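You operate a simulated robot arm through the tools that you are given. There is no shell and no other tool.

Carry out the task below with a simulated two-armed robot. There is one attempt and no reset: what you move stays moved.

## Task
Only lane three runs today: give it the oil feed and speed on the lane card.
Fine: shut oil taps one and two, set tap three and the speed knob by the card, run lane three till a full drop has fallen, switch off; hands clear of the lane. Leave the other controls alone.

Only the result counts: the job must be done as asked and must still hold three seconds after the hand-in. Knocking over, shifting, dropping, spilling or breaking anything else fails it.

## Robot
Two 7-joint arms with fingered hands on one trunk that stands fixed in place. Base frame: the origin is at the foot of the trunk, x ahead of it, y to its left, z up. Readings come in m, rad, newtons and seconds.
The left shoulder is at [0.07, 0.171, 1.352], the right one opposite. Each reaches about 1.156 m from its shoulder. Payload 5 kg a hand.
The TCP of each hand is the grasp point between the finger pads, 0.043 m short of the fingertips. In the tool frame z runs along the fingers and y along their closing line. The gripper opens to 0.144 m; its body begins 0.05 m behind the TCP. The gripper is a hand of 5 fingers: y runs from the thumb to the fingers, the wrist lies at [-0.021, -0.124, -0.221] in the tool frame.
Orientation is that of the tool frame in the base frame, as [roll, pitch, yaw] about the fixed x, y, z axes, in that order (R = Rz(yaw) Ry(pitch) Rx(roll)). With the fingers straight down and the wrist toward the robot, the tool's x, y and z point along [0, 1, 0], [1, 0, 0] and [0, 0, -1] of the base frame.

## Interface
- The arms move only by the tool send_rows. It takes "left_commands", "right_commands" or both (then of equal length, played together; a hand with none holds still); each is a list of rows, each an object (a shift or turn left out is 0) with "xyz": the shift along the tool's x, y, z in m, a list of three; "angular": the turn, a rotation vector about the tool's x, y, z in rad, a list of three. In form: [{"xyz": [tx, ty, tz], "angular": [ax, ay, az]}, ...]. A call has 1 to 20 rows; each row shifts and turns the commanded pose from where the row before left it, along the tool's axes as they then stand. A row lasts 0.2 s, in which the tool goes at most 0.05 m and 0.15 rad; a call with a longer step from one row to the next is refused whole. Where a pose cannot be reached the arm comes as near as it can. A force on the tool above 90 N (or 10 N above the force at the start of the call, whichever is more), or a blocked arm, ends the call early, and 0.2 s more pass. In this call time passes only in rows, and 0.2 s behind the last. It gives the time, the measured TCP pose, the force on the tool (base axes), the opening and the grip force at its end, in the units of the frame above (readings bear some noise), with the torque about the TCP (base axes, N m) and any sound that the robot's microphone picked up, and new pictures: "pictures" is both (left out), scene, wrist or none (wrist: the cameras of the hands that moved).
- Cameras (640 x 400 px; columns grow to the right, rows downward): "scene" is now at [0.1307, -0.0284, 1.5799]; the picture's right is [-0.32, -0.95, -0.00], its down [-0.61, 0.20, -0.77] and it looks along [0.73, -0.24, -0.64] (base axes); focal length 280 px, centre (320, 200). "left" rides on the left gripper at [-0.086, -0.108, -0.168] in its tool frame; the picture's right is [-0.80, -0.28, 0.53], its down [0.54, -0.73, 0.42] and it looks along [0.27, 0.63, 0.73] (tool axes); focal length 275 px, centre (320, 200). "right" rides on the right gripper at [0.086, -0.109, -0.167] in its tool frame; the picture's right is [-0.80, 0.28, -0.53], its down [-0.54, -0.73, 0.42] and it looks along [-0.27, 0.63, 0.73] (tool axes); focal length 275 px, centre (320, 200). There is no depth. A picture from a camera that has moved, and an enlarged one, comes with that camera's place and axes in the base frame and with its lens.
- raise_lower(by): slides the trunk up (or, below 0, down) by that many m; the arms and the scene camera ride with it, the base frame stays. It gives what a move gives, with no picture.
- move_fingers(index, middle, ring, little, thumb_bend, thumb_turn, hand): sets how far each is bent, from 0 (flat) to 1 (curled in); at 0.3 the hand is open as for a grip, at 0.7 the pads meet at the TCP. One left out holds its place. A second passes; each finger stops where it meets its share of the squeeze, and holds until it gets a number again. It is the only way to open and close the hand. It gives what a move gives, with no picture; readings hold the bend of each and the force on index, middle, ring, little, thumb and palm. thumb_turn goes from beside the hand (0) to across from the fingers (1), as for a grip.
- pan_tilt(pan, tilt): turns the head with the scene camera to pan (to the left, within 1.501 rad either way) and tilt (down, from -0.506 to 1.204), counted from straight ahead of the robot. It gives what a move gives, and a new picture of the scene camera.
- enlarge(camera, box): a new picture of the part [left, top, right, bottom] of that camera's present view, enlarged. No time passes.
- close_job(): hands the job in; it is judged then, once.

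Places have to be worked out from the pictures, the camera data and where the tool is seen. Open the grippers and draw the arms clear of the work before you hand the job in, unless the task says otherwise.

The tools are called as a command line: name --argument value ..., lists and objects as JSON in quotes. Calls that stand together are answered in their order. send_rows: Moves the arms, as the interface text tells. Its arguments: {"type":"object","properties":{"left_commands":{"type":"array","items":{"type":"object","properties":{"xyz":{"type":"array","items":{"type":"number"}},"angular":{"type":"array","items":{"type":"number"}}}}},"right_commands":{"type":"array","items":{"type":"object","properties":{"xyz":{"type":"array","items":{"type":"number"}},"angular":{"type":"array","items":{"type":"number"}}}}},"pictures":{"type":"string","enum":["both","scene","wrist","none"]}},"required":[]} The other tools are called the same way: raise_lower (by) moves the trunk up or down; move_fingers (index, middle, ring, little, thumb_bend, thumb_turn, hand) moves the fingers one by one; pan_tilt (pan, tilt) turns the head that bears the scene camera; enlarge (camera, box) takes an enlarged picture of a part of a camera's view; close_job () hands the job in.

At the start:

```text
time_s: 0.0
left_tool_pos: [0.8038, -0.0152, 1.3022]
left_tool_rot: [3.14, 0.001, 1.572]
left_force: [-0.1, 0.7, 0.2]
left_ft_torque: [-0.01, -0.04, -0.01]
left_opening: 0.1435
left_gripper_force: 0.0
left_shape: jaw
left_bend: [0.3, 0.3, 0.3, 0.3, 0.3, 0.98]
left_finger forces: [0.0, 0.0, 0.0, 0.0, 0.0, 0.1]
right_tool_pos: [0.4967, -0.6719, 1.2377]
right_tool_rot: [3.139, 0.001, 1.571]
right_force: [-0.4, 0.0, 0.4]
right_ft_torque: [0.02, -0.02, 0.0]
right_opening: 0.1438
right_gripper_force: 0.0
right_shape: jaw
right_bend: [0.3, 0.3, 0.3, 0.3, 0.3, 0.98]
right_finger forces: [0.0, 0.0, 0.0, 0.1, 0.0, 0.0]
trunk travel left (down, up): [-0.45, 0.49]
head pan, tilt (commanded): [-0.323, 0.696]
```

scene: 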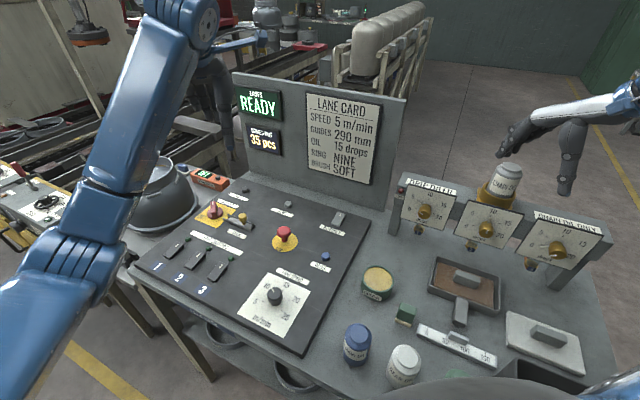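
right: 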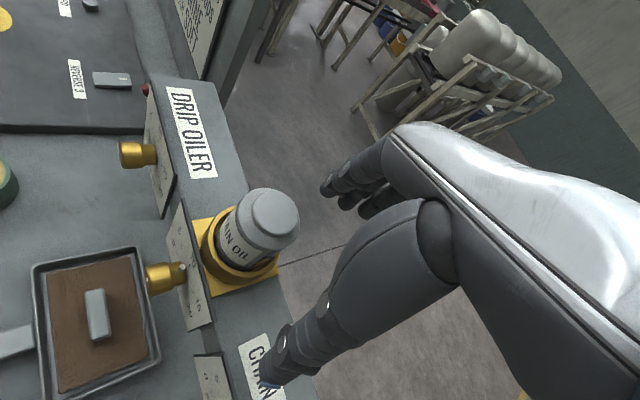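
left: 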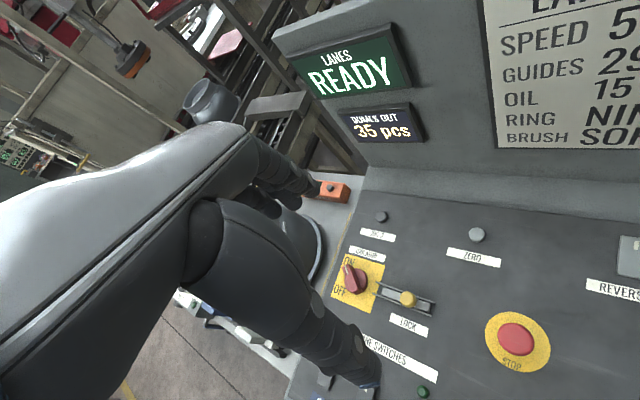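

I start by looking closely at the panel, the card and the oil taps before moving anything.

enlarge --camera "scene" --box '[130, 170, 370, 350]'

enlarge --camera "scene" --box '[380, 150, 620, 300]'

enlarge --camera "scene" --box '[230, 70, 410, 200]'

enlarge --camera "left" --box '[320, 180, 640, 400]'

```text
2.22 times, centred on (250, 260) of scene
camera zoom: at [0.1307, -0.0284, 1.5799], right [-0.32, -0.95, 0.0], down [-0.61, 0.2, -0.77], along [0.73, -0.24, -0.64], focal length 623 px, centre (476, 67)
```

zoom: 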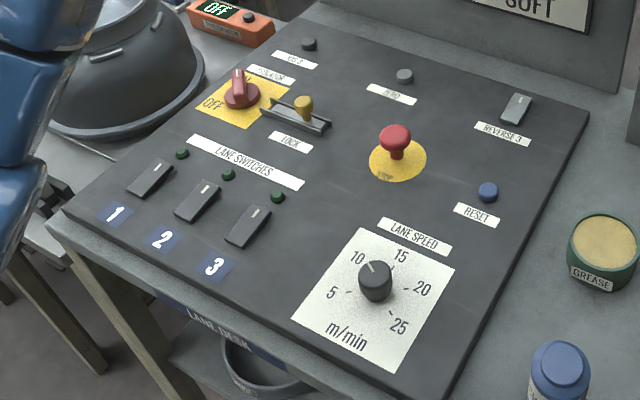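

```text
2.67 times, centred on (500, 225) of scene
camera zoom: at [0.1307, -0.0284, 1.5799], right [-0.32, -0.95, 0.0], down [-0.61, 0.2, -0.77], along [0.73, -0.24, -0.64], focal length 748 px, centre (-160, 133)
```

zoom: 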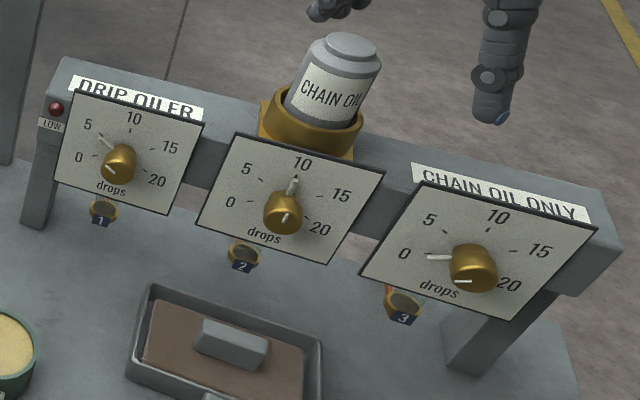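

```text
3.08 times, centred on (320, 135) of scene
camera zoom: at [0.1307, -0.0284, 1.5799], right [-0.32, -0.95, 0.0], down [-0.61, 0.2, -0.77], along [0.73, -0.24, -0.64], focal length 863 px, centre (320, 400)
```

zoom: 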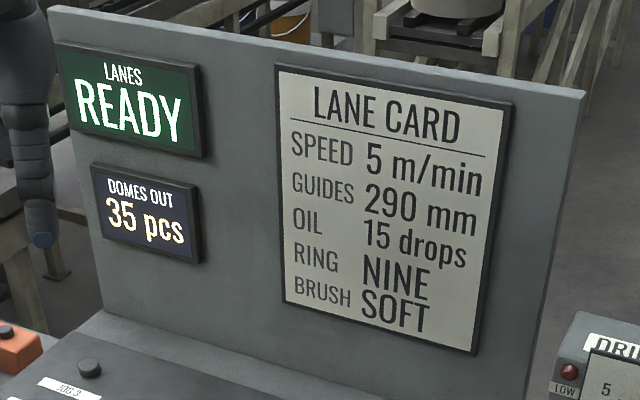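

```text
1.82 times, centred on (480, 290) of left
camera zoom: at [0.6959, -0.1013, 1.4706], right [-0.28, -0.8, -0.53], down [-0.73, 0.54, -0.42], along [0.63, 0.27, -0.73], focal length 500 px, centre (29, 36)
```

zoom: 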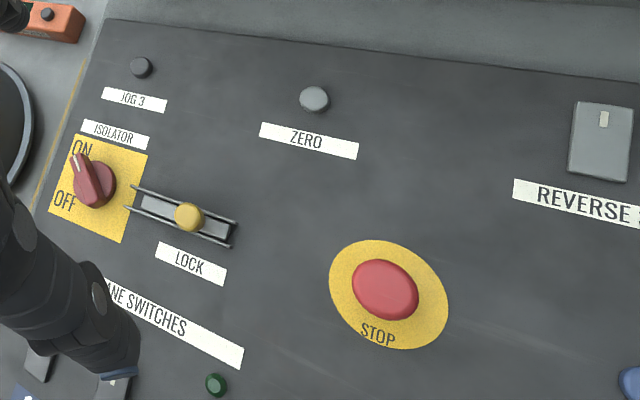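

The card says speed 5 m/min and oil 15 drops. The speed knob now points near 10–11, tap 1 near 4–5, tap 2 near 10 and tap 3 near 0. I'll turn the head to see the whole bench, including the left side and what is near the robot.

pan_tilt --pan -0.323 --tilt 1.0

pan_tilt --pan 0.35 --tilt 0.75

pan_tilt --pan -0.75 --tilt 0.75

```text
time_s: 0.8
left_tool_pos: [0.8039, -0.0138, 1.302]
left_tool_rot: [3.141, 0.0, 1.57]
left_force: [0.4, 0.3, 0.4]
left_ft_torque: [-0.02, 0.0, 0.01]
left_opening: 0.1434
left_gripper_force: 0.0
left_shape: jaw
left_bend: [0.3, 0.3, 0.3, 0.3, 0.3, 0.98]
left_finger forces: [0.1, 0.0, 0.0, 0.0, 0.1, 0.1]
right_tool_pos: [0.495, -0.6713, 1.2392]
right_tool_rot: [3.14, 0.0, 1.568]
right_force: [-0.3, -0.6, -0.1]
right_ft_torque: [-0.01, -0.01, 0.03]
right_opening: 0.1438
right_gripper_force: 0.1
right_shape: jaw
right_bend: [0.3, 0.3, 0.3, 0.3, 0.3, 0.98]
right_finger forces: [0.0, 0.0, 0.1, 0.1, 0.0, 0.0]
trunk travel left (down, up): [-0.45, 0.49]
head pan, tilt (commanded): [-0.323, 1.0]
camera scene: at [0.1162, -0.0234, 1.5563], right [-0.32, -0.95, 0.0], down [-0.8, 0.27, -0.54], along [0.51, -0.17, -0.84], focal length 280 px, centre (320, 200)
```

scene: 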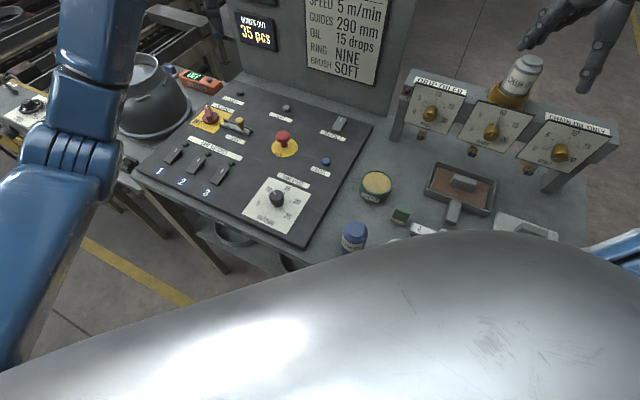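

```text
time_s: 1.9
left_tool_pos: [0.8042, -0.0143, 1.3029]
left_tool_rot: [3.141, -0.002, 1.571]
left_force: [0.3, 0.0, 1.1]
left_ft_torque: [-0.03, -0.02, -0.02]
left_opening: 0.1436
left_gripper_force: 0.0
left_shape: jaw
left_bend: [0.3, 0.3, 0.3, 0.3, 0.3, 0.98]
left_finger forces: [0.0, 0.0, 0.0, 0.1, 0.0, 0.0]
right_tool_pos: [0.4959, -0.6721, 1.2382]
right_tool_rot: [-3.141, 0.0, 1.57]
right_force: [-0.9, -0.5, 0.4]
right_ft_torque: [0.01, 0.02, 0.0]
right_opening: 0.1435
right_gripper_force: 0.1
right_shape: jaw
right_bend: [0.3, 0.3, 0.3, 0.3, 0.3, 0.98]
right_finger forces: [0.0, 0.0, 0.0, 0.0, 0.0, 0.0]
trunk travel left (down, up): [-0.45, 0.49]
head pan, tilt (commanded): [0.351, 0.75]
camera scene: at [0.1279, 0.0271, 1.5754], right [0.34, -0.94, 0.0], down [-0.64, -0.23, -0.73], along [0.69, 0.25, -0.68], focal length 280 px, centre (320, 200)
```

scene: 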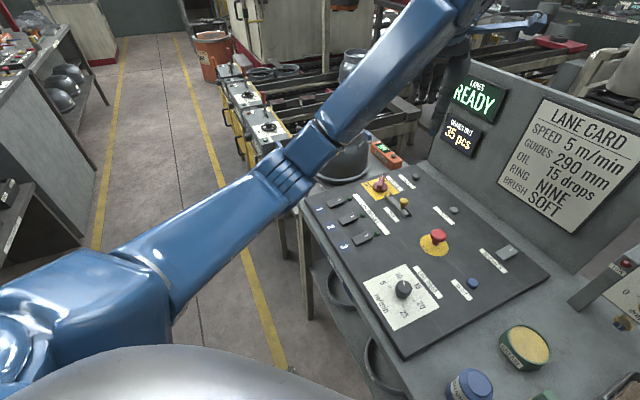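

```text
time_s: 3.2
left_tool_pos: [0.8047, -0.0136, 1.3012]
left_tool_rot: [-3.14, -0.002, 1.572]
left_force: [0.1, -0.3, 0.2]
left_ft_torque: [0.0, 0.0, 0.0]
left_opening: 0.1437
left_gripper_force: 0.0
left_shape: jaw
left_bend: [0.3, 0.3, 0.3, 0.3, 0.3, 0.98]
left_finger forces: [0.1, 0.0, 0.1, 0.1, 0.1, 0.1]
right_tool_pos: [0.4945, -0.6719, 1.2385]
right_tool_rot: [-3.14, -0.001, 1.571]
right_force: [0.1, 1.0, -0.1]
right_ft_torque: [0.0, 0.02, 0.0]
right_opening: 0.1439
right_gripper_force: 0.1
right_shape: jaw
right_bend: [0.3, 0.3, 0.3, 0.3, 0.3, 0.98]
right_finger forces: [0.0, 0.0, 0.0, 0.0, 0.0, 0.0]
trunk travel left (down, up): [-0.45, 0.49]
head pan, tilt (commanded): [-0.75, 0.75]
camera scene: at [0.1107, -0.0578, 1.5754], right [-0.68, -0.73, 0.0], down [-0.5, 0.46, -0.73], along [0.54, -0.5, -0.68], focal length 280 px, centre (320, 200)
```

scene: 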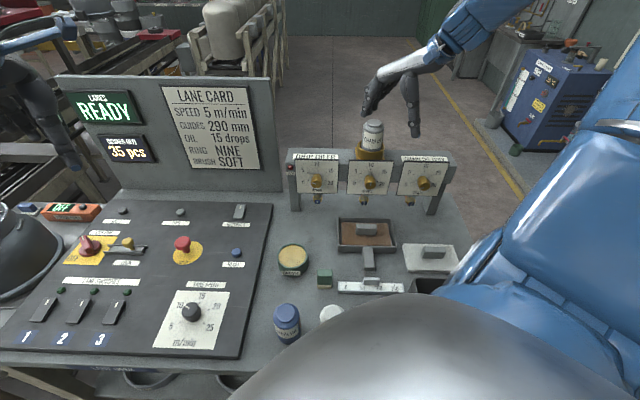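

This view gives a clear look at the taps and the panel. I'll enlarge the tap dials, the lane switches and the orange box.

enlarge --camera "scene" --box '[280, 145, 460, 225]'

enlarge --camera "scene" --box '[0, 190, 240, 350]'

enlarge --camera "right" --box '[60, 60, 320, 400]'

enlarge --camera "scene" --box '[150, 270, 250, 360]'

```text
3.56 times, centred on (370, 185) of scene
camera zoom: at [0.1107, -0.0578, 1.5754], right [-0.68, -0.73, 0.0], down [-0.5, 0.46, -0.73], along [0.54, -0.5, -0.68], focal length 997 px, centre (142, 253)
```

zoom: 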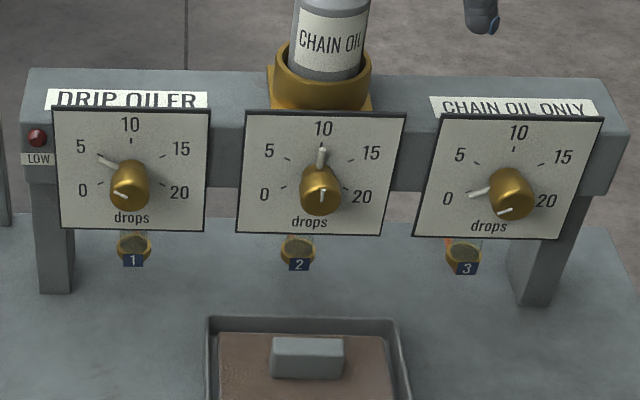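

```text
2.50 times, centred on (120, 270) of scene
camera zoom: at [0.1107, -0.0578, 1.5754], right [-0.68, -0.73, 0.0], down [-0.5, 0.46, -0.73], along [0.54, -0.5, -0.68], focal length 701 px, centre (820, 25)
```

zoom: 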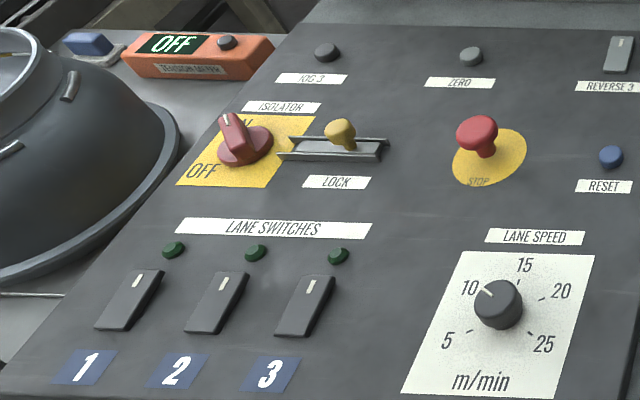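

```text
1.18 times, centred on (190, 230) of right
camera zoom: at [0.3861, -0.5858, 1.4067], right [0.28, -0.8, 0.53], down [-0.73, -0.54, -0.42], along [0.63, -0.27, -0.73], focal length 324 px, centre (473, 165)
```

zoom: 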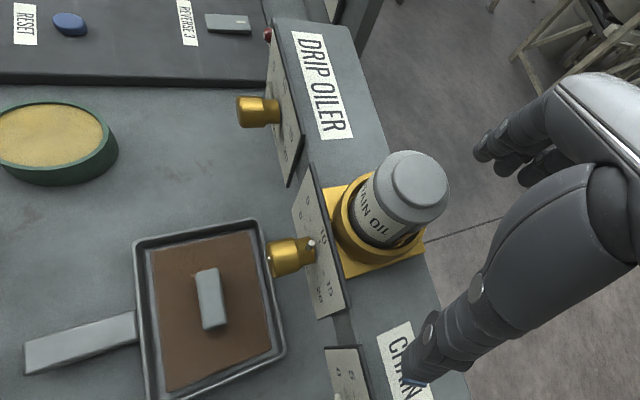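

```text
4.44 times, centred on (200, 315) of scene
camera zoom: at [0.1107, -0.0578, 1.5754], right [-0.68, -0.73, 0.0], down [-0.5, 0.46, -0.73], along [0.54, -0.5, -0.68], focal length 1246 px, centre (853, -311)
```

zoom: 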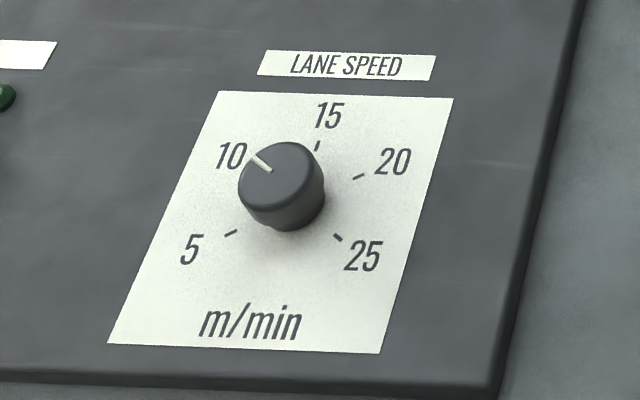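

The taps sit at about x 0.36–0.57, y −0.68 to −0.47, z 1.08, with dials facing the robot at roughly 45°. The lane speed knob is near (0.51, −0.04), and the bottle stands right next to the right hand. I'll lift the right hand straight up first, then draw it back and turn it 45° towards the taps.

send_rows --right_commands '[{"xyz": [0, 0, -0.04]}, {"xyz": [0, 0, -0.04]}, {"xyz": [0, 0, -0.04]}, {"xyz": [0.035, -0.023, 0]}, {"xyz": [0.035, -0.023, 0]}, {"xyz": [0.035, -0.023, 0]}, {"xyz": [0.035, -0.023, 0]}, {"xyz": [0.035, -0.023, 0]}, {"xyz": [0.035, -0.023, 0]}, {"angular": [0, 0, 0.131]}, {"angular": [0, 0, 0.131]}, {"angular": [0, 0, 0.131]}, {"angular": [0, 0, 0.131]}, {"angular": [0, 0, 0.131]}, {"angular": [0, 0, 0.131]}]'

```text
time_s: 6.4
left_tool_pos: [0.8057, -0.016, 1.3007]
left_tool_rot: [-3.138, -0.001, 1.57]
left_force: [0.0, 0.0, -0.2]
left_ft_torque: [0.03, 0.07, 0.0]
left_opening: 0.1439
left_gripper_force: 0.0
left_shape: jaw
left_bend: [0.3, 0.3, 0.3, 0.3, 0.3, 0.98]
left_finger forces: [0.1, 0.1, 0.0, 0.0, 0.1, 0.1]
right_tool_pos: [0.4152, -0.7181, 1.3164]
right_tool_rot: [-3.123, -0.068, 1.222]
right_force: [0.1, -1.2, -0.3]
right_ft_torque: [0.1, 0.05, 0.01]
right_opening: 0.1439
right_gripper_force: 0.0
right_shape: jaw
right_bend: [0.3, 0.3, 0.3, 0.3, 0.3, 0.98]
right_finger forces: [0.0, 0.0, 0.1, 0.0, 0.0, 0.0]
right hand out of reach, approached as far as the arm can: row 7, 8, 9, 10, 11, 12, 13, 14, 15
trunk travel left (down, up): [-0.45, 0.49]
head pan, tilt (commanded): [-0.75, 0.75]
camera scene: at [0.1133, -0.0595, 1.5751], right [-0.68, -0.73, 0.0], down [-0.5, 0.47, -0.73], along [0.53, -0.5, -0.68], focal length 280 px, centre (320, 200)
camera right: at [0.3401, -0.6126, 1.4931], right [-0.01, -0.88, 0.47], down [-0.86, -0.23, -0.45], along [0.5, -0.41, -0.76], focal length 275 px, centre (320, 200)
```

scene: 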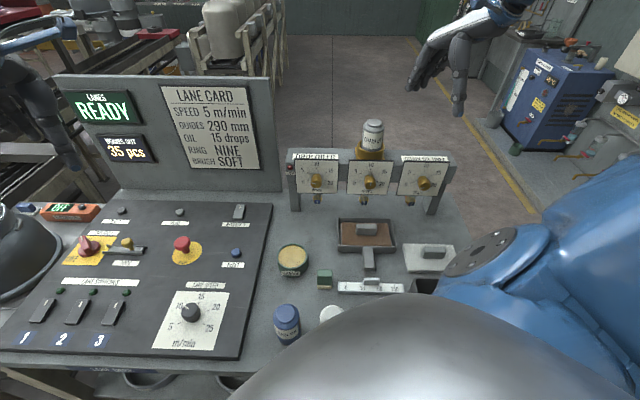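
right: 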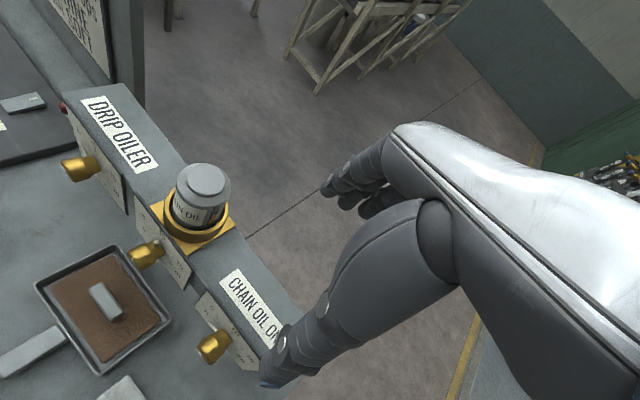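

The arm could not fold that close to the shoulder. I'll raise the trunk so the arms can work downward from higher up.

raise_lower --by 0.35

pan_tilt --pan -0.6 --tilt 0.9

```text
time_s: 9.8
left_tool_pos: [0.8046, -0.0155, 1.6516]
left_tool_rot: [3.141, 0.0, 1.571]
left_force: [0.5, -0.1, -0.1]
left_ft_torque: [0.02, -0.02, 0.01]
left_opening: 0.1438
left_gripper_force: 0.1
left_shape: jaw
left_bend: [0.3, 0.3, 0.3, 0.3, 0.3, 0.98]
left_finger forces: [0.0, 0.0, 0.1, 0.1, 0.0, 0.1]
right_tool_pos: [0.4129, -0.7169, 1.6689]
right_tool_rot: [-3.124, -0.068, 1.225]
right_force: [0.1, -0.2, -0.4]
right_ft_torque: [0.0, 0.02, 0.0]
right_opening: 0.1439
right_gripper_force: 0.0
right_shape: jaw
right_bend: [0.3, 0.3, 0.3, 0.3, 0.3, 0.98]
right_finger forces: [0.1, 0.0, 0.1, 0.0, 0.1, 0.0]
trunk travel left (down, up): [-0.8, 0.14]
head pan, tilt (commanded): [-0.75, 0.75]
```

```text
time_s: 10.5
left_tool_pos: [0.8033, -0.0141, 1.6526]
left_tool_rot: [-3.14, -0.001, 1.572]
left_force: [-0.2, 0.4, 0.3]
left_ft_torque: [0.04, 0.02, 0.0]
left_opening: 0.1436
left_gripper_force: 0.0
left_shape: jaw
left_bend: [0.3, 0.3, 0.3, 0.3, 0.3, 0.98]
left_finger forces: [0.0, 0.0, 0.0, 0.0, 0.0, 0.0]
right_tool_pos: [0.4123, -0.7166, 1.6686]
right_tool_rot: [-3.126, -0.069, 1.224]
right_force: [1.0, 0.2, 0.2]
right_ft_torque: [0.01, 0.03, 0.04]
right_opening: 0.1439
right_gripper_force: 0.1
right_shape: jaw
right_bend: [0.3, 0.3, 0.3, 0.3, 0.3, 0.98]
right_finger forces: [0.0, 0.1, 0.0, 0.1, 0.0, 0.1]
trunk travel left (down, up): [-0.8, 0.14]
head pan, tilt (commanded): [-0.6, 0.901]
camera scene: at [0.1124, -0.0441, 1.9135], right [-0.57, -0.82, 0.0], down [-0.65, 0.44, -0.62], along [0.51, -0.35, -0.78], focal length 280 px, centre (320, 200)
```

scene: 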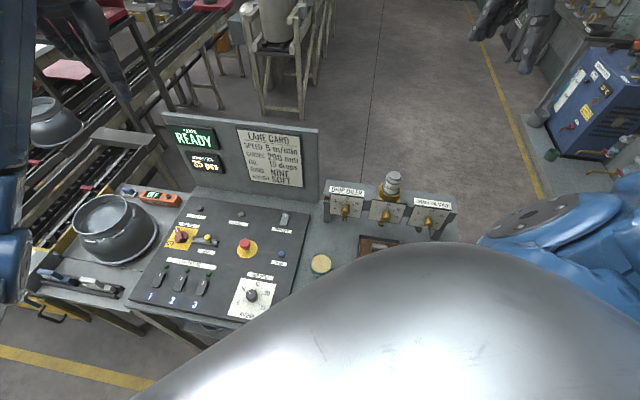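

The higher view also shows the bench layout clearly. I'll send a small test move of the right arm to see where its commanded pose now stands, since the last call ended out of reach.

send_rows --right_commands '[{"xyz": [0.012, 0, 0.04]}, {"xyz": [0.012, 0, 0.04]}]' --pictures "none"

```text
time_s: 11.1
left_tool_pos: [0.8076, -0.015, 1.6506]
left_tool_rot: [-3.14, 0.0, 1.572]
left_force: [0.2, -0.5, 0.2]
left_ft_torque: [0.01, 0.05, -0.02]
left_opening: 0.1437
left_gripper_force: 0.1
left_shape: jaw
left_bend: [0.3, 0.3, 0.3, 0.3, 0.3, 0.98]
left_finger forces: [0.0, 0.0, 0.0, 0.1, 0.0, 0.0]
right_tool_pos: [0.4238, -0.6866, 1.5896]
right_tool_rot: [-3.124, -0.067, 1.223]
right_force: [0.5, -0.4, -0.5]
right_ft_torque: [0.01, 0.02, 0.01]
right_opening: 0.1438
right_gripper_force: 0.1
right_shape: jaw
right_bend: [0.3, 0.3, 0.3, 0.3, 0.3, 0.98]
right_finger forces: [0.0, 0.1, 0.1, 0.1, 0.0, 0.0]
trunk travel left (down, up): [-0.8, 0.14]
head pan, tilt (commanded): [-0.6, 0.901]
```

The commands start from the measured pose, good. Now I lower the right hand to about z 1.36 in front of the taps, finish the 45° yaw and pitch the fingers forward towards the dials.

send_rows --right_commands '[{"xyz": [0.0124, 0, 0.0393]}, {"xyz": [0.0124, 0, 0.0393]}, {"xyz": [0.0124, 0, 0.0393]}, {"xyz": [0.0124, 0, 0.0393]}, {"xyz": [0.0124, 0, 0.0393]}, {"xyz": [0.0124, 0, 0.0393]}, {"angular": [-0.005, -0.022, 0.147]}, {"angular": [-0.005, -0.022, 0.147]}, {"angular": [-0.005, -0.022, 0.147]}, {"angular": [-0.1428, 0, 0]}, {"angular": [-0.1428, 0, 0]}, {"angular": [-0.1428, 0, 0]}, {"angular": [-0.1428, 0, 0]}, {"angular": [-0.1428, 0, 0]}, {"angular": [-0.1428, 0, 0]}, {"angular": [-0.1428, 0, 0]}, {"angular": [-0.1428, 0, 0]}, {"angular": [-0.1428, 0, 0]}, {"angular": [-0.1428, 0, 0]}, {"angular": [-0.1428, 0, 0]}]'

```text
time_s: 15.3
left_tool_pos: [0.8036, -0.0154, 1.6516]
left_tool_rot: [-3.141, 0.0, 1.571]
left_force: [0.2, 0.0, -0.9]
left_ft_torque: [0.0, 0.0, 0.03]
left_opening: 0.1439
left_gripper_force: 0.0
left_shape: jaw
left_bend: [0.3, 0.3, 0.3, 0.3, 0.3, 0.98]
left_finger forces: [0.1, 0.0, 0.0, 0.0, 0.0, 0.0]
right_tool_pos: [0.4478, -0.6024, 1.3595]
right_tool_rot: [1.583, 0.006, 0.785]
right_force: [-0.4, 0.0, -0.1]
right_ft_torque: [0.0, 0.02, 0.02]
right_opening: 0.1441
right_gripper_force: 0.1
right_shape: jaw
right_bend: [0.3, 0.3, 0.3, 0.3, 0.3, 0.98]
right_finger forces: [0.0, 0.0, 0.0, 0.0, 0.0, 0.0]
trunk travel left (down, up): [-0.8, 0.14]
head pan, tilt (commanded): [-0.6, 0.901]
camera scene: at [0.1115, -0.0449, 1.9136], right [-0.56, -0.83, 0.0], down [-0.65, 0.44, -0.62], along [0.51, -0.35, -0.78], focal length 280 px, centre (320, 200)
camera right: at [0.3886, -0.4234, 1.2545], right [-0.94, -0.18, 0.3], down [-0.1, -0.68, -0.73], along [0.33, -0.71, 0.62], focal length 275 px, centre (320, 200)
```

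scene: 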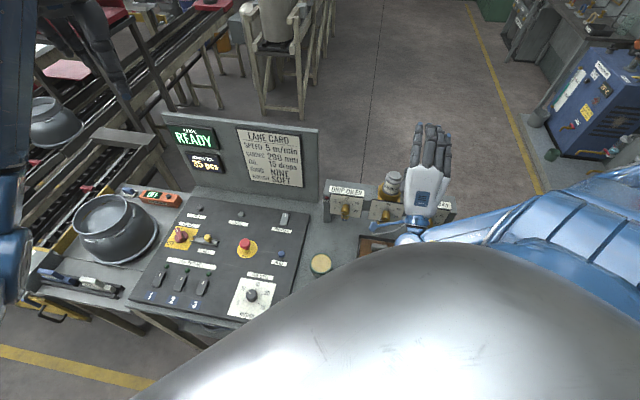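
right: 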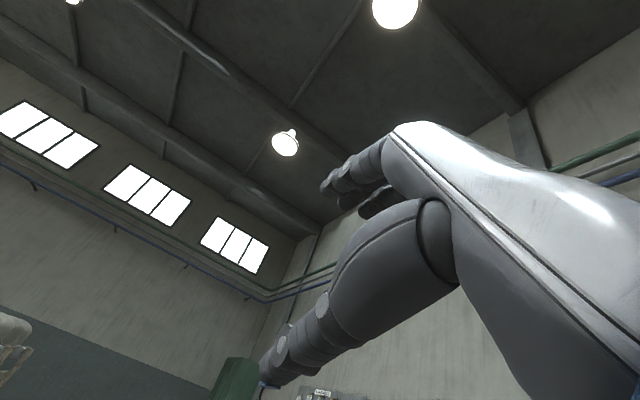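

The palm-down pose is reached well. Now I roll the hand +90° about its finger axis to check the handshake pose and see how far it can turn.

send_rows --right_commands '[{"xyz": [0, 0, -0.03], "angular": [0, 0, 0.1428]}, {"xyz": [0, 0, -0.03], "angular": [0, 0, 0.1428]}, {"xyz": [0, 0, -0.03], "angular": [0, 0, 0.1428]}, {"xyz": [0, 0, 0], "angular": [0, 0, 0.1428]}, {"angular": [0, 0, 0.1428]}, {"angular": [0, 0, 0.1428]}, {"angular": [0, 0, 0.1428]}, {"angular": [0, 0, 0.1428]}, {"angular": [0, 0, 0.1428]}, {"angular": [0, 0, 0.1428]}, {"angular": [0, 0, 0.1428]}]'

```text
time_s: 17.7
left_tool_pos: [0.8052, -0.0124, 1.6526]
left_tool_rot: [-3.14, 0.002, 1.572]
left_force: [0.5, 0.4, -0.1]
left_ft_torque: [-0.04, 0.0, -0.01]
left_opening: 0.1438
left_gripper_force: 0.0
left_shape: jaw
left_bend: [0.3, 0.3, 0.3, 0.3, 0.3, 0.98]
left_finger forces: [0.0, 0.0, 0.0, 0.0, 0.0, 0.1]
right_tool_pos: [0.3869, -0.5372, 1.3627]
right_tool_rot: [2.593, -1.554, -0.238]
right_force: [1.2, 0.2, -0.1]
right_ft_torque: [-0.02, 0.02, -0.05]
right_opening: 0.1438
right_gripper_force: 0.1
right_shape: jaw
right_bend: [0.3, 0.3, 0.3, 0.3, 0.3, 0.98]
right_finger forces: [0.0, 0.1, 0.0, 0.0, 0.0, 0.1]
trunk travel left (down, up): [-0.8, 0.14]
head pan, tilt (commanded): [-0.6, 0.901]
camera scene: at [0.1129, -0.0418, 1.9135], right [-0.56, -0.83, 0.0], down [-0.65, 0.44, -0.62], along [0.51, -0.35, -0.78], focal length 280 px, centre (320, 200)
camera right: at [0.3444, -0.3433, 1.451], right [-0.59, 0.18, -0.79], down [0.81, 0.22, -0.55], along [0.07, -0.96, -0.27], focal length 275 px, centre (320, 200)
```

scene: 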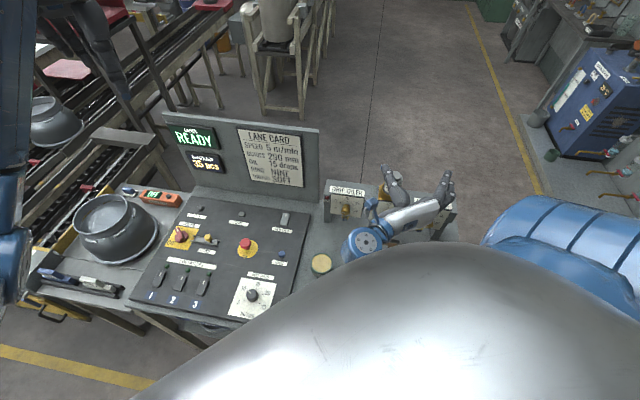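
right: 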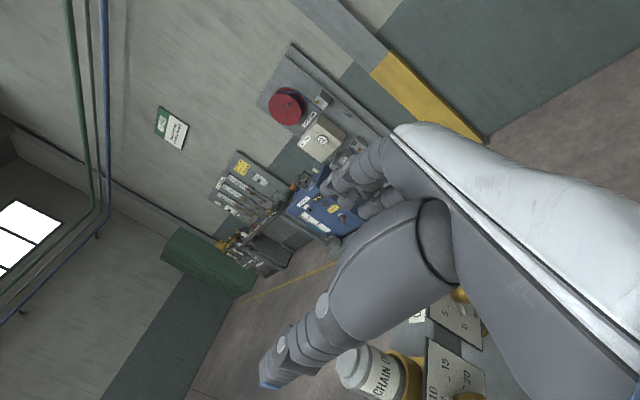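

The handshake pose works. I roll another 90° to check the palm-up pose (wrist above), which would keep the forearm clear of the bench and give the camera a view of the taps.

send_rows --right_commands '[{"angular": [0, 0, 0.1428]}, {"angular": [0, 0, 0.1428]}, {"angular": [0, 0, 0.1428]}, {"angular": [0, 0, 0.1428]}, {"angular": [0, 0, 0.1428]}, {"angular": [0, 0, 0.1428]}, {"angular": [0, 0, 0.1428]}, {"angular": [0, 0, 0.1428]}, {"angular": [0, 0, 0.1428]}, {"angular": [0, 0, 0.1428]}, {"angular": [0, 0, 0.1428]}]'

```text
time_s: 18.7
left_tool_pos: [0.8018, -0.0199, 1.6523]
left_tool_rot: [3.141, -0.011, 1.581]
left_force: [2.7, 2.1, -1.3]
left_ft_torque: [-0.23, 0.21, -0.03]
left_opening: 0.1437
left_gripper_force: 0.1
left_shape: jaw
left_bend: [0.3, 0.3, 0.3, 0.3, 0.3, 0.98]
left_finger forces: [0.0, 0.0, 0.0, 0.1, 0.1, 0.0]
right_tool_pos: [0.4011, -0.587, 1.4085]
right_tool_rot: [-1.286, -1.212, -2.532]
right_force: [1.3, 0.8, 0.4]
right_ft_torque: [-0.02, -0.05, -0.15]
right_opening: 0.1438
right_gripper_force: 0.1
right_shape: jaw
right_bend: [0.3, 0.3, 0.3, 0.3, 0.3, 0.97]
right_finger forces: [0.0, 0.0, 0.1, 0.0, 0.1, 0.1]
trunk travel left (down, up): [-0.8, 0.14]
head pan, tilt (commanded): [-0.6, 0.901]
stopped in row 4 (right hand): the arm was blocked; the commanded pose is now the measured one
camera scene: at [0.1079, -0.0611, 1.9127], right [-0.56, -0.83, -0.01], down [-0.65, 0.45, -0.62], along [0.51, -0.34, -0.79], focal length 280 px, centre (320, 200)
camera right: at [0.3091, -0.417, 1.5108], right [-0.34, 0.29, -0.89], down [0.9, 0.38, -0.22], along [0.28, -0.88, -0.39], focal length 275 px, centre (320, 200)
```

scene: 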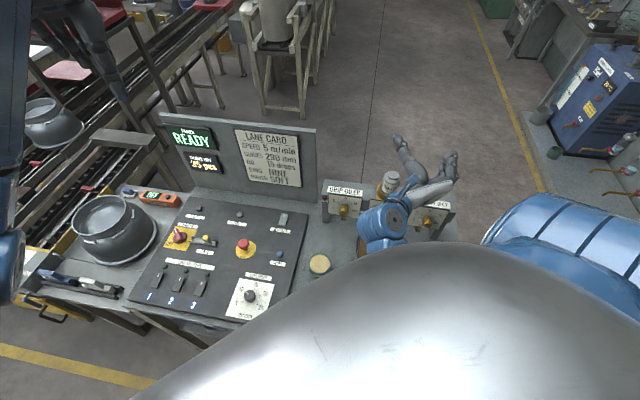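
right: 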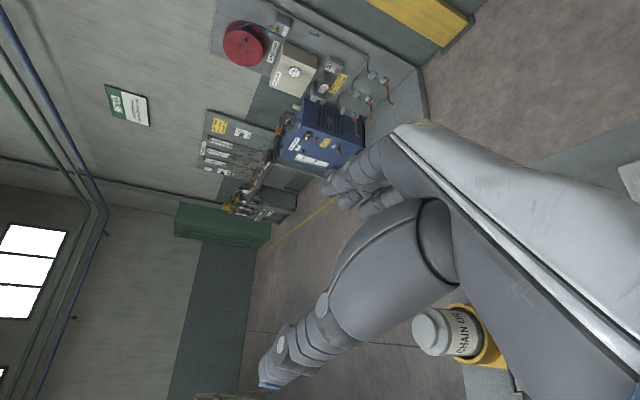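

The arm was blocked just past about 115° of roll, so the usable roll range ends near the handshake pose. I go back to about 75° and a bit towards the robot, clear of the bottle.

send_rows --right_commands '[{"xyz": [-0.0108, -0.006, -0.0168], "angular": [-0.0195, -0.0193, -0.1223]}, {"xyz": [-0.0108, -0.006, -0.0168], "angular": [-0.0195, -0.0193, -0.1223]}, {"xyz": [-0.0108, -0.006, -0.0168], "angular": [-0.0195, -0.0193, -0.1223]}, {"xyz": [-0.0108, -0.006, -0.0168], "angular": [-0.0195, -0.0193, -0.1223]}, {"xyz": [-0.0108, -0.006, -0.0168], "angular": [-0.0195, -0.0193, -0.1223]}]'

enlarge --camera "scene" --box '[310, 160, 480, 290]'

```text
time_s: 19.4
left_tool_pos: [0.8071, -0.0208, 1.6515]
left_tool_rot: [-3.14, -0.009, 1.579]
left_force: [-0.3, 2.4, 0.4]
left_ft_torque: [-0.21, -0.01, 0.0]
left_opening: 0.1438
left_gripper_force: 0.1
left_shape: jaw
left_bend: [0.3, 0.3, 0.3, 0.3, 0.3, 0.98]
left_finger forces: [0.1, 0.0, 0.0, 0.0, 0.0, 0.0]
right_tool_pos: [0.4163, -0.5739, 1.4437]
right_tool_rot: [0.159, -1.397, 2.323]
right_force: [0.4, 1.2, 1.4]
right_ft_torque: [0.1, 0.08, -0.12]
right_opening: 0.1437
right_gripper_force: 0.0
right_shape: jaw
right_bend: [0.3, 0.3, 0.3, 0.3, 0.3, 0.98]
right_finger forces: [0.0, 0.0, 0.1, 0.1, 0.0, 0.0]
trunk travel left (down, up): [-0.8, 0.14]
head pan, tilt (commanded): [-0.6, 0.901]
stopped in row 3 (right hand): the arm was blocked; the commanded pose is now the measured one
camera scene: at [0.1155, -0.0599, 1.9133], right [-0.56, -0.83, -0.01], down [-0.65, 0.45, -0.62], along [0.51, -0.34, -0.79], focal length 280 px, centre (320, 200)
camera right: at [0.3412, -0.3769, 1.4986], right [-0.5, 0.0, -0.87], down [0.84, 0.25, -0.48], along [0.22, -0.97, -0.12], focal length 275 px, centre (320, 200)
```

scene: 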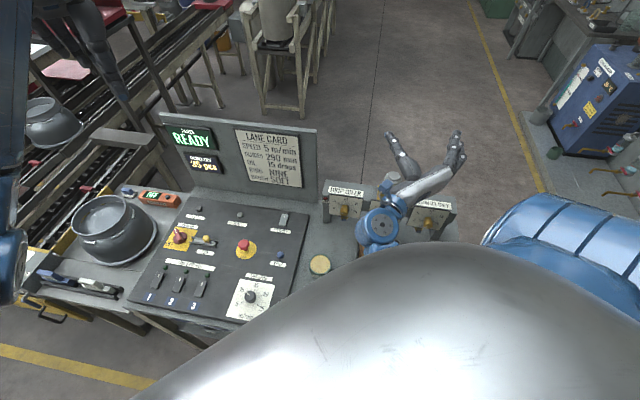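
right: 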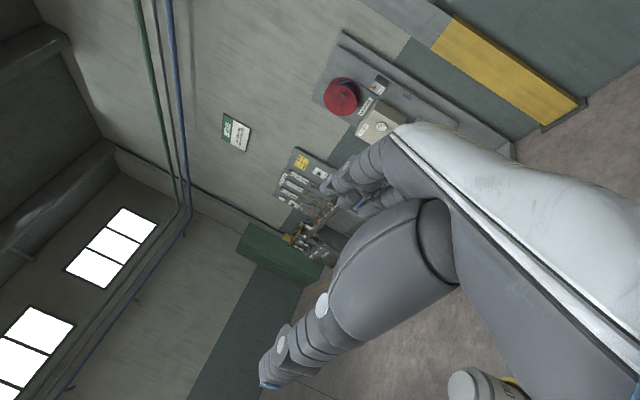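

```text
3.08 times, centred on (395, 225) of scene
camera zoom: at [0.1155, -0.0599, 1.9133], right [-0.56, -0.83, -0.01], down [-0.65, 0.45, -0.62], along [0.51, -0.34, -0.79], focal length 863 px, centre (89, 123)
```

zoom: 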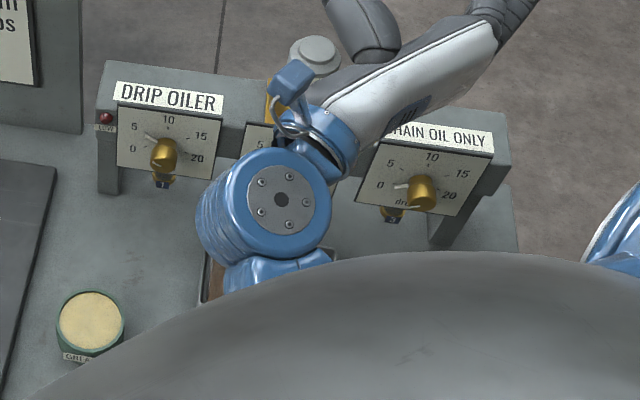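

The forearm seems to be touching the torso. I move the hand forward, away from the body, then roll it back to the palm-down pose that worked.

send_rows --right_commands '[{"xyz": [0, 0, 0.03]}, {"xyz": [0, 0, 0.03]}, {"xyz": [0, 0, 0.03]}, {"xyz": [0, 0, 0.02]}]'

```text
time_s: 20.4
left_tool_pos: [0.7933, -0.0263, 1.6562]
left_tool_rot: [3.138, -0.007, 1.568]
left_force: [-1.4, -2.8, 0.8]
left_ft_torque: [0.29, -0.16, 0.03]
left_opening: 0.144
left_gripper_force: 0.1
left_shape: jaw
left_bend: [0.3, 0.3, 0.3, 0.3, 0.3, 0.98]
left_finger forces: [0.0, 0.0, 0.1, 0.1, 0.0, 0.0]
right_tool_pos: [0.4874, -0.6417, 1.4613]
right_tool_rot: [0.151, -1.402, 2.321]
right_force: [-1.5, -2.0, -0.7]
right_ft_torque: [-0.11, 0.03, 0.19]
right_opening: 0.1439
right_gripper_force: 0.0
right_shape: jaw
right_bend: [0.3, 0.3, 0.3, 0.3, 0.3, 0.98]
right_finger forces: [0.0, 0.0, 0.1, 0.1, 0.0, 0.0]
trunk travel left (down, up): [-0.8, 0.14]
head pan, tilt (commanded): [-0.6, 0.901]
camera scene: at [0.1039, -0.0566, 1.9137], right [-0.57, -0.82, -0.01], down [-0.64, 0.45, -0.62], along [0.52, -0.35, -0.78], focal length 280 px, centre (320, 200)
camera right: at [0.4145, -0.4441, 1.5171], right [-0.5, 0.01, -0.87], down [0.84, 0.24, -0.48], along [0.21, -0.97, -0.13], focal length 275 px, centre (320, 200)
```

scene: 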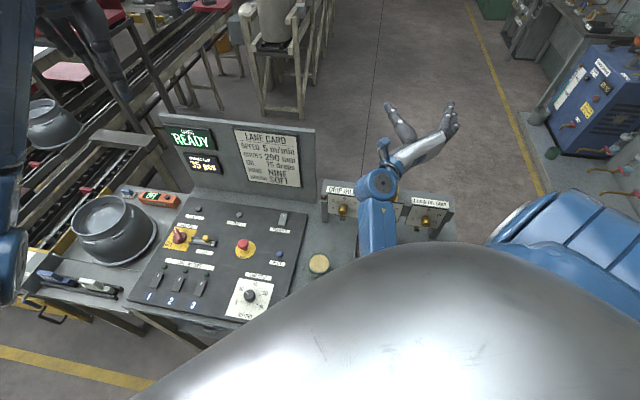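
right: 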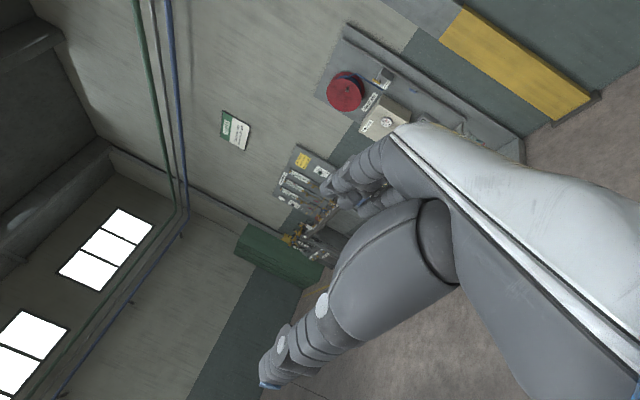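

The arm is free again, though with its elbow low in front of the chest. I roll the hand back to palm-down here, well above the bottle, to recover the elbow-out posture.

send_rows --right_commands '[{"angular": [0.0034, -0.0212, -0.1407]}, {"angular": [0.0034, -0.0212, -0.1407]}, {"angular": [0.0034, -0.0212, -0.1407]}, {"angular": [0.0034, -0.0212, -0.1407]}, {"angular": [0.0034, -0.0212, -0.1407]}, {"angular": [0.0034, -0.0212, -0.1407]}, {"angular": [0.0034, -0.0212, -0.1407]}, {"angular": [0.0034, -0.0212, -0.1407]}, {"angular": [0.0034, -0.0212, -0.1407]}, {"angular": [0.0034, -0.0212, -0.1407]}, {"angular": [0.0034, -0.0212, -0.1407]}]' --pictures "scene"

```text
time_s: 22.8
left_tool_pos: [0.8031, -0.0111, 1.6532]
left_tool_rot: [3.141, -0.003, 1.576]
left_force: [0.0, -0.2, -0.9]
left_ft_torque: [0.04, 0.01, 0.02]
left_opening: 0.1439
left_gripper_force: 0.0
left_shape: jaw
left_bend: [0.3, 0.3, 0.3, 0.3, 0.3, 0.98]
left_finger forces: [0.0, 0.0, 0.1, 0.0, 0.0, 0.0]
right_tool_pos: [0.4967, -0.6292, 1.4622]
right_tool_rot: [1.573, 0.001, 0.778]
right_force: [-0.6, -1.0, -0.9]
right_ft_torque: [0.01, -0.06, 0.02]
right_opening: 0.1438
right_gripper_force: 0.1
right_shape: jaw
right_bend: [0.3, 0.3, 0.3, 0.3, 0.3, 0.97]
right_finger forces: [0.1, 0.0, 0.0, 0.1, 0.0, 0.0]
trunk travel left (down, up): [-0.8, 0.14]
head pan, tilt (commanded): [-0.6, 0.901]
camera scene: at [0.1112, -0.0456, 1.9135], right [-0.56, -0.83, 0.0], down [-0.65, 0.44, -0.62], along [0.51, -0.35, -0.78], focal length 280 px, centre (320, 200)
```

scene: 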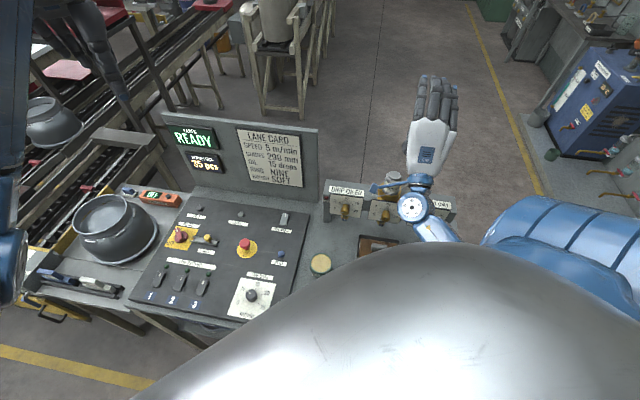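

Palm-down is recovered and the arm is free. I now test rolling the other way, towards −90°, which should put the wrist on the right side where the forearm comes naturally.

send_rows --right_commands '[{"angular": [0, 0, -0.1428]}, {"angular": [0, 0, -0.1428]}, {"angular": [0, 0, -0.1428]}, {"angular": [0, 0, -0.1428]}, {"angular": [0, 0, -0.1428]}, {"angular": [0, 0, -0.1428]}, {"angular": [0, 0, -0.1428]}, {"angular": [0, 0, -0.1428]}, {"angular": [0, 0, -0.1428]}, {"angular": [0, 0, -0.1428]}, {"angular": [0, 0, -0.1428]}]'

```text
time_s: 25.2
left_tool_pos: [0.8056, -0.0091, 1.6522]
left_tool_rot: [-3.139, 0.0, 1.575]
left_force: [-0.2, -0.6, -0.6]
left_ft_torque: [-0.04, 0.05, -0.01]
left_opening: 0.1439
left_gripper_force: 0.1
left_shape: jaw
left_bend: [0.3, 0.3, 0.3, 0.3, 0.3, 0.98]
left_finger forces: [0.0, 0.0, 0.1, 0.0, 0.0, 0.0]
right_tool_pos: [0.497, -0.6272, 1.4614]
right_tool_rot: [-2.431, 1.566, 3.063]
right_force: [0.5, 0.7, -0.8]
right_ft_torque: [-0.02, 0.01, -0.03]
right_opening: 0.144
right_gripper_force: 0.0
right_shape: jaw
right_bend: [0.3, 0.3, 0.3, 0.3, 0.3, 0.97]
right_finger forces: [0.0, 0.0, 0.1, 0.0, 0.0, 0.0]
trunk travel left (down, up): [-0.8, 0.14]
head pan, tilt (commanded): [-0.6, 0.901]
camera scene: at [0.1133, -0.0438, 1.9133], right [-0.56, -0.83, 0.0], down [-0.65, 0.44, -0.62], along [0.51, -0.35, -0.78], focal length 280 px, centre (320, 200)
camera right: at [0.3012, -0.5853, 1.3781], right [-0.17, 0.58, 0.8], down [-0.21, -0.81, 0.54], along [0.96, -0.08, 0.26], focal length 275 px, centre (320, 200)
```

scene: 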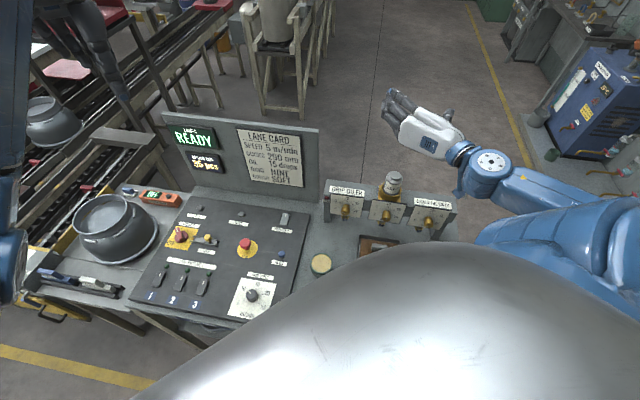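
right: 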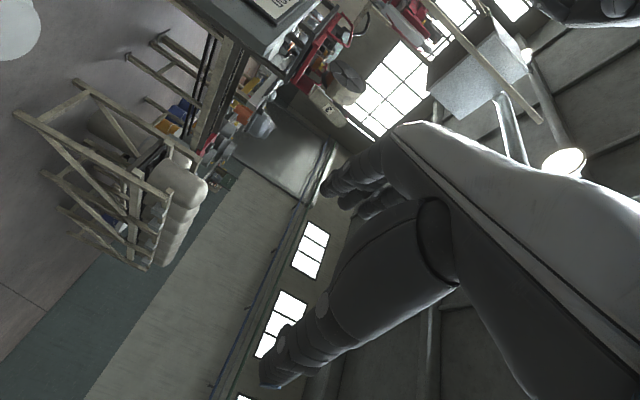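

The −90° pose works with the elbow comfortably out to the right. I keep rolling to about −150° to learn the range, which also brings the wrist above.

send_rows --right_commands '[{"angular": [0, 0, -0.1428]}, {"angular": [0, 0, -0.1428]}, {"angular": [0, 0, -0.1428]}, {"angular": [0, 0, -0.1428]}, {"angular": [0, 0, -0.1428]}, {"angular": [0, 0, -0.1428]}, {"angular": [0, 0, -0.1428]}]'

```text
time_s: 26.8
left_tool_pos: [0.8045, -0.0088, 1.6512]
left_tool_rot: [-3.14, -0.002, 1.575]
left_force: [-0.4, -0.9, 0.3]
left_ft_torque: [0.0, 0.05, 0.01]
left_opening: 0.1437
left_gripper_force: 0.1
left_shape: jaw
left_bend: [0.3, 0.3, 0.3, 0.3, 0.3, 0.98]
left_finger forces: [0.0, 0.0, 0.0, 0.0, 0.0, 0.1]
right_tool_pos: [0.4986, -0.6275, 1.4625]
right_tool_rot: [-1.574, 0.569, -2.359]
right_force: [0.2, -0.4, 0.4]
right_ft_torque: [-0.05, 0.03, -0.02]
right_opening: 0.1441
right_gripper_force: 0.1
right_shape: jaw
right_bend: [0.3, 0.3, 0.3, 0.3, 0.3, 0.97]
right_finger forces: [0.0, 0.0, 0.1, 0.0, 0.0, 0.0]
trunk travel left (down, up): [-0.8, 0.14]
head pan, tilt (commanded): [-0.6, 0.901]
camera scene: at [0.1135, -0.0437, 1.9134], right [-0.56, -0.83, 0.0], down [-0.65, 0.44, -0.62], along [0.51, -0.35, -0.78], focal length 280 px, centre (320, 200)
camera right: at [0.2859, -0.6012, 1.5095], right [0.21, 0.96, 0.19], down [0.35, -0.25, 0.9], along [0.91, -0.12, -0.39], focal length 275 px, centre (320, 200)
```

scene: 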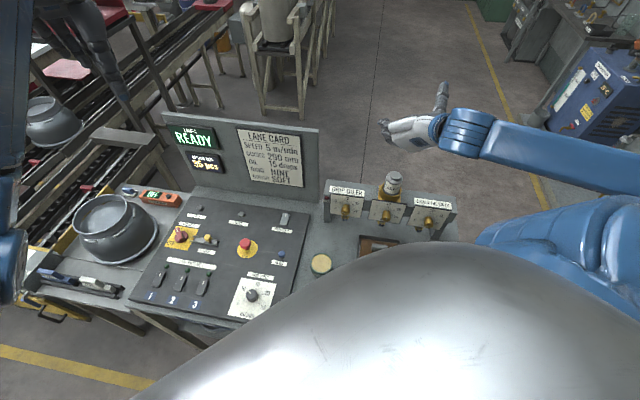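
right: 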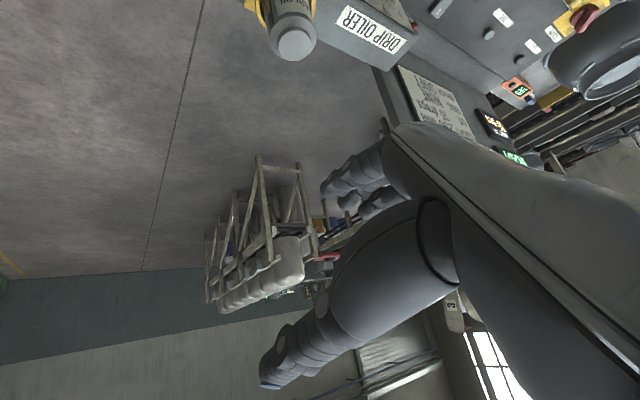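

The whole range from 0 to about −150° works. Before approaching, I enlarge the taps from this higher viewpoint to triangulate the knobs against the lower view.

enlarge --camera "scene" --box '[320, 165, 460, 252]'

enlarge --camera "scene" --box '[130, 190, 310, 330]'

```text
4.57 times, centred on (390, 208) of scene
camera zoom: at [0.1135, -0.0437, 1.9134], right [-0.56, -0.83, 0.0], down [-0.65, 0.44, -0.62], along [0.51, -0.35, -0.78], focal length 1282 px, centre (0, 161)
```

zoom: 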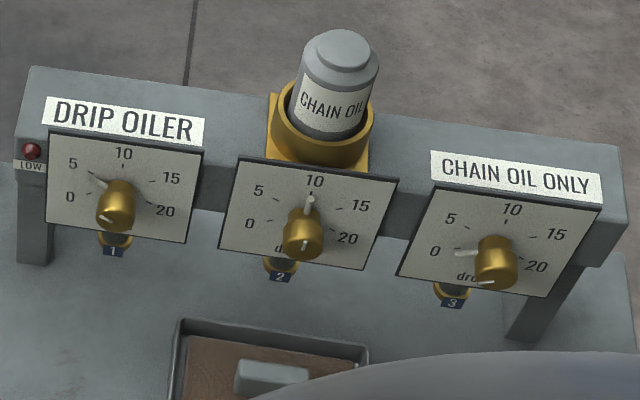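

```text
2.86 times, centred on (220, 260) of scene
camera zoom: at [0.1135, -0.0437, 1.9134], right [-0.56, -0.83, 0.0], down [-0.65, 0.44, -0.62], along [0.51, -0.35, -0.78], focal length 801 px, centre (606, 29)
```

zoom: 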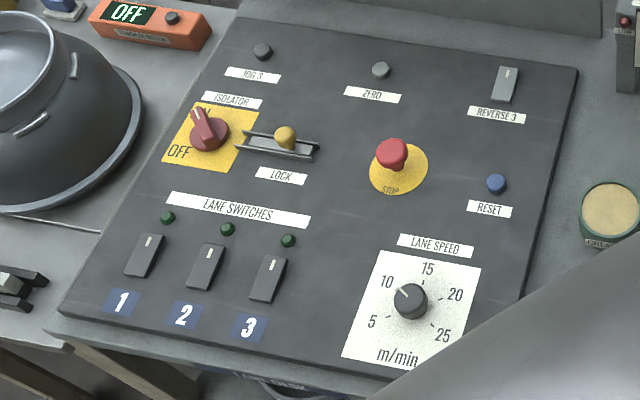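

The dials are vertical plates at about 45° with the knob faces near z 1.08 (tap 2 at about (0.45, −0.56)). I draw the hand back in front of tap 2 and lower it to about z 1.23 to look at the knobs with the wrist camera.

send_rows --right_commands '[{"xyz": [-0.0021, 0.0014, -0.0393]}, {"xyz": [-0.0021, 0.0014, -0.0393]}, {"xyz": [-0.0021, 0.0014, -0.0393]}, {"xyz": [-0.0021, 0.0014, -0.0393]}, {"xyz": [-0.0021, 0.0014, -0.0393]}, {"xyz": [0.0251, 0.0387, 0]}, {"xyz": [0.0251, 0.0387, 0]}, {"xyz": [0.0251, 0.0387, 0]}, {"xyz": [0.0251, 0.0387, 0]}, {"xyz": [0.0251, 0.0387, 0]}]'

```text
time_s: 29.0
left_tool_pos: [0.7952, 0.0051, 1.6589]
left_tool_rot: [3.137, 0.008, 1.58]
left_force: [-1.8, 2.1, 0.7]
left_ft_torque: [-0.19, -0.09, 0.0]
left_opening: 0.1438
left_gripper_force: 0.1
left_shape: jaw
left_bend: [0.3, 0.3, 0.3, 0.3, 0.3, 0.98]
left_finger forces: [0.0, 0.0, 0.0, 0.1, 0.0, 0.1]
right_tool_pos: [0.461, -0.5718, 1.1735]
right_tool_rot: [-1.546, 0.574, -2.339]
right_force: [2.9, 10.5, 54.7]
right_ft_torque: [0.79, -2.89, 0.72]
right_opening: 0.1345
right_gripper_force: 0.0
right_shape: jaw
right_bend: [0.48, 0.36, 0.3, 0.3, 0.3, 0.98]
right_finger forces: [43.9, 21.2, 1.0, 0.1, 0.0, 0.0]
right hand out of reach, approached as far as the arm can: row 1, 2, 3, 4, 5
trunk travel left (down, up): [-0.8, 0.14]
head pan, tilt (commanded): [-0.6, 0.901]
camera scene: at [0.102, -0.0289, 1.9157], right [-0.56, -0.83, 0.0], down [-0.64, 0.44, -0.63], along [0.52, -0.36, -0.78], focal length 280 px, centre (320, 200)
camera right: at [0.248, -0.547, 1.2143], right [0.2, 0.96, 0.18], down [0.33, -0.24, 0.91], along [0.92, -0.12, -0.36], focal length 275 px, centre (320, 200)
```

scene: 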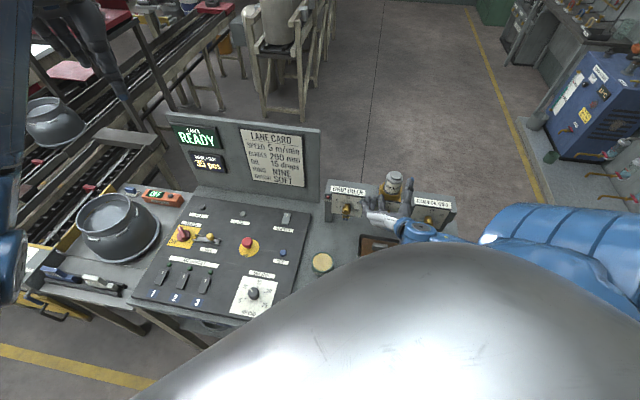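
right: 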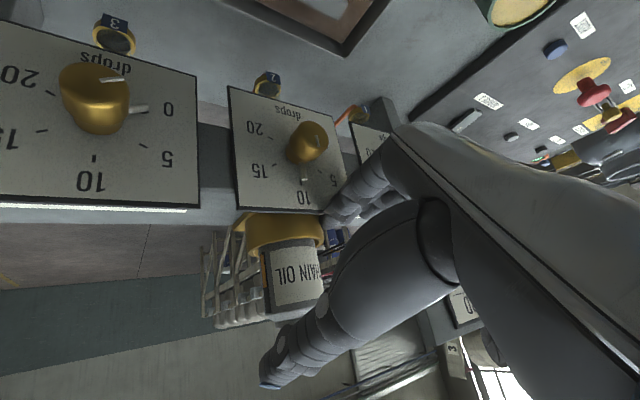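

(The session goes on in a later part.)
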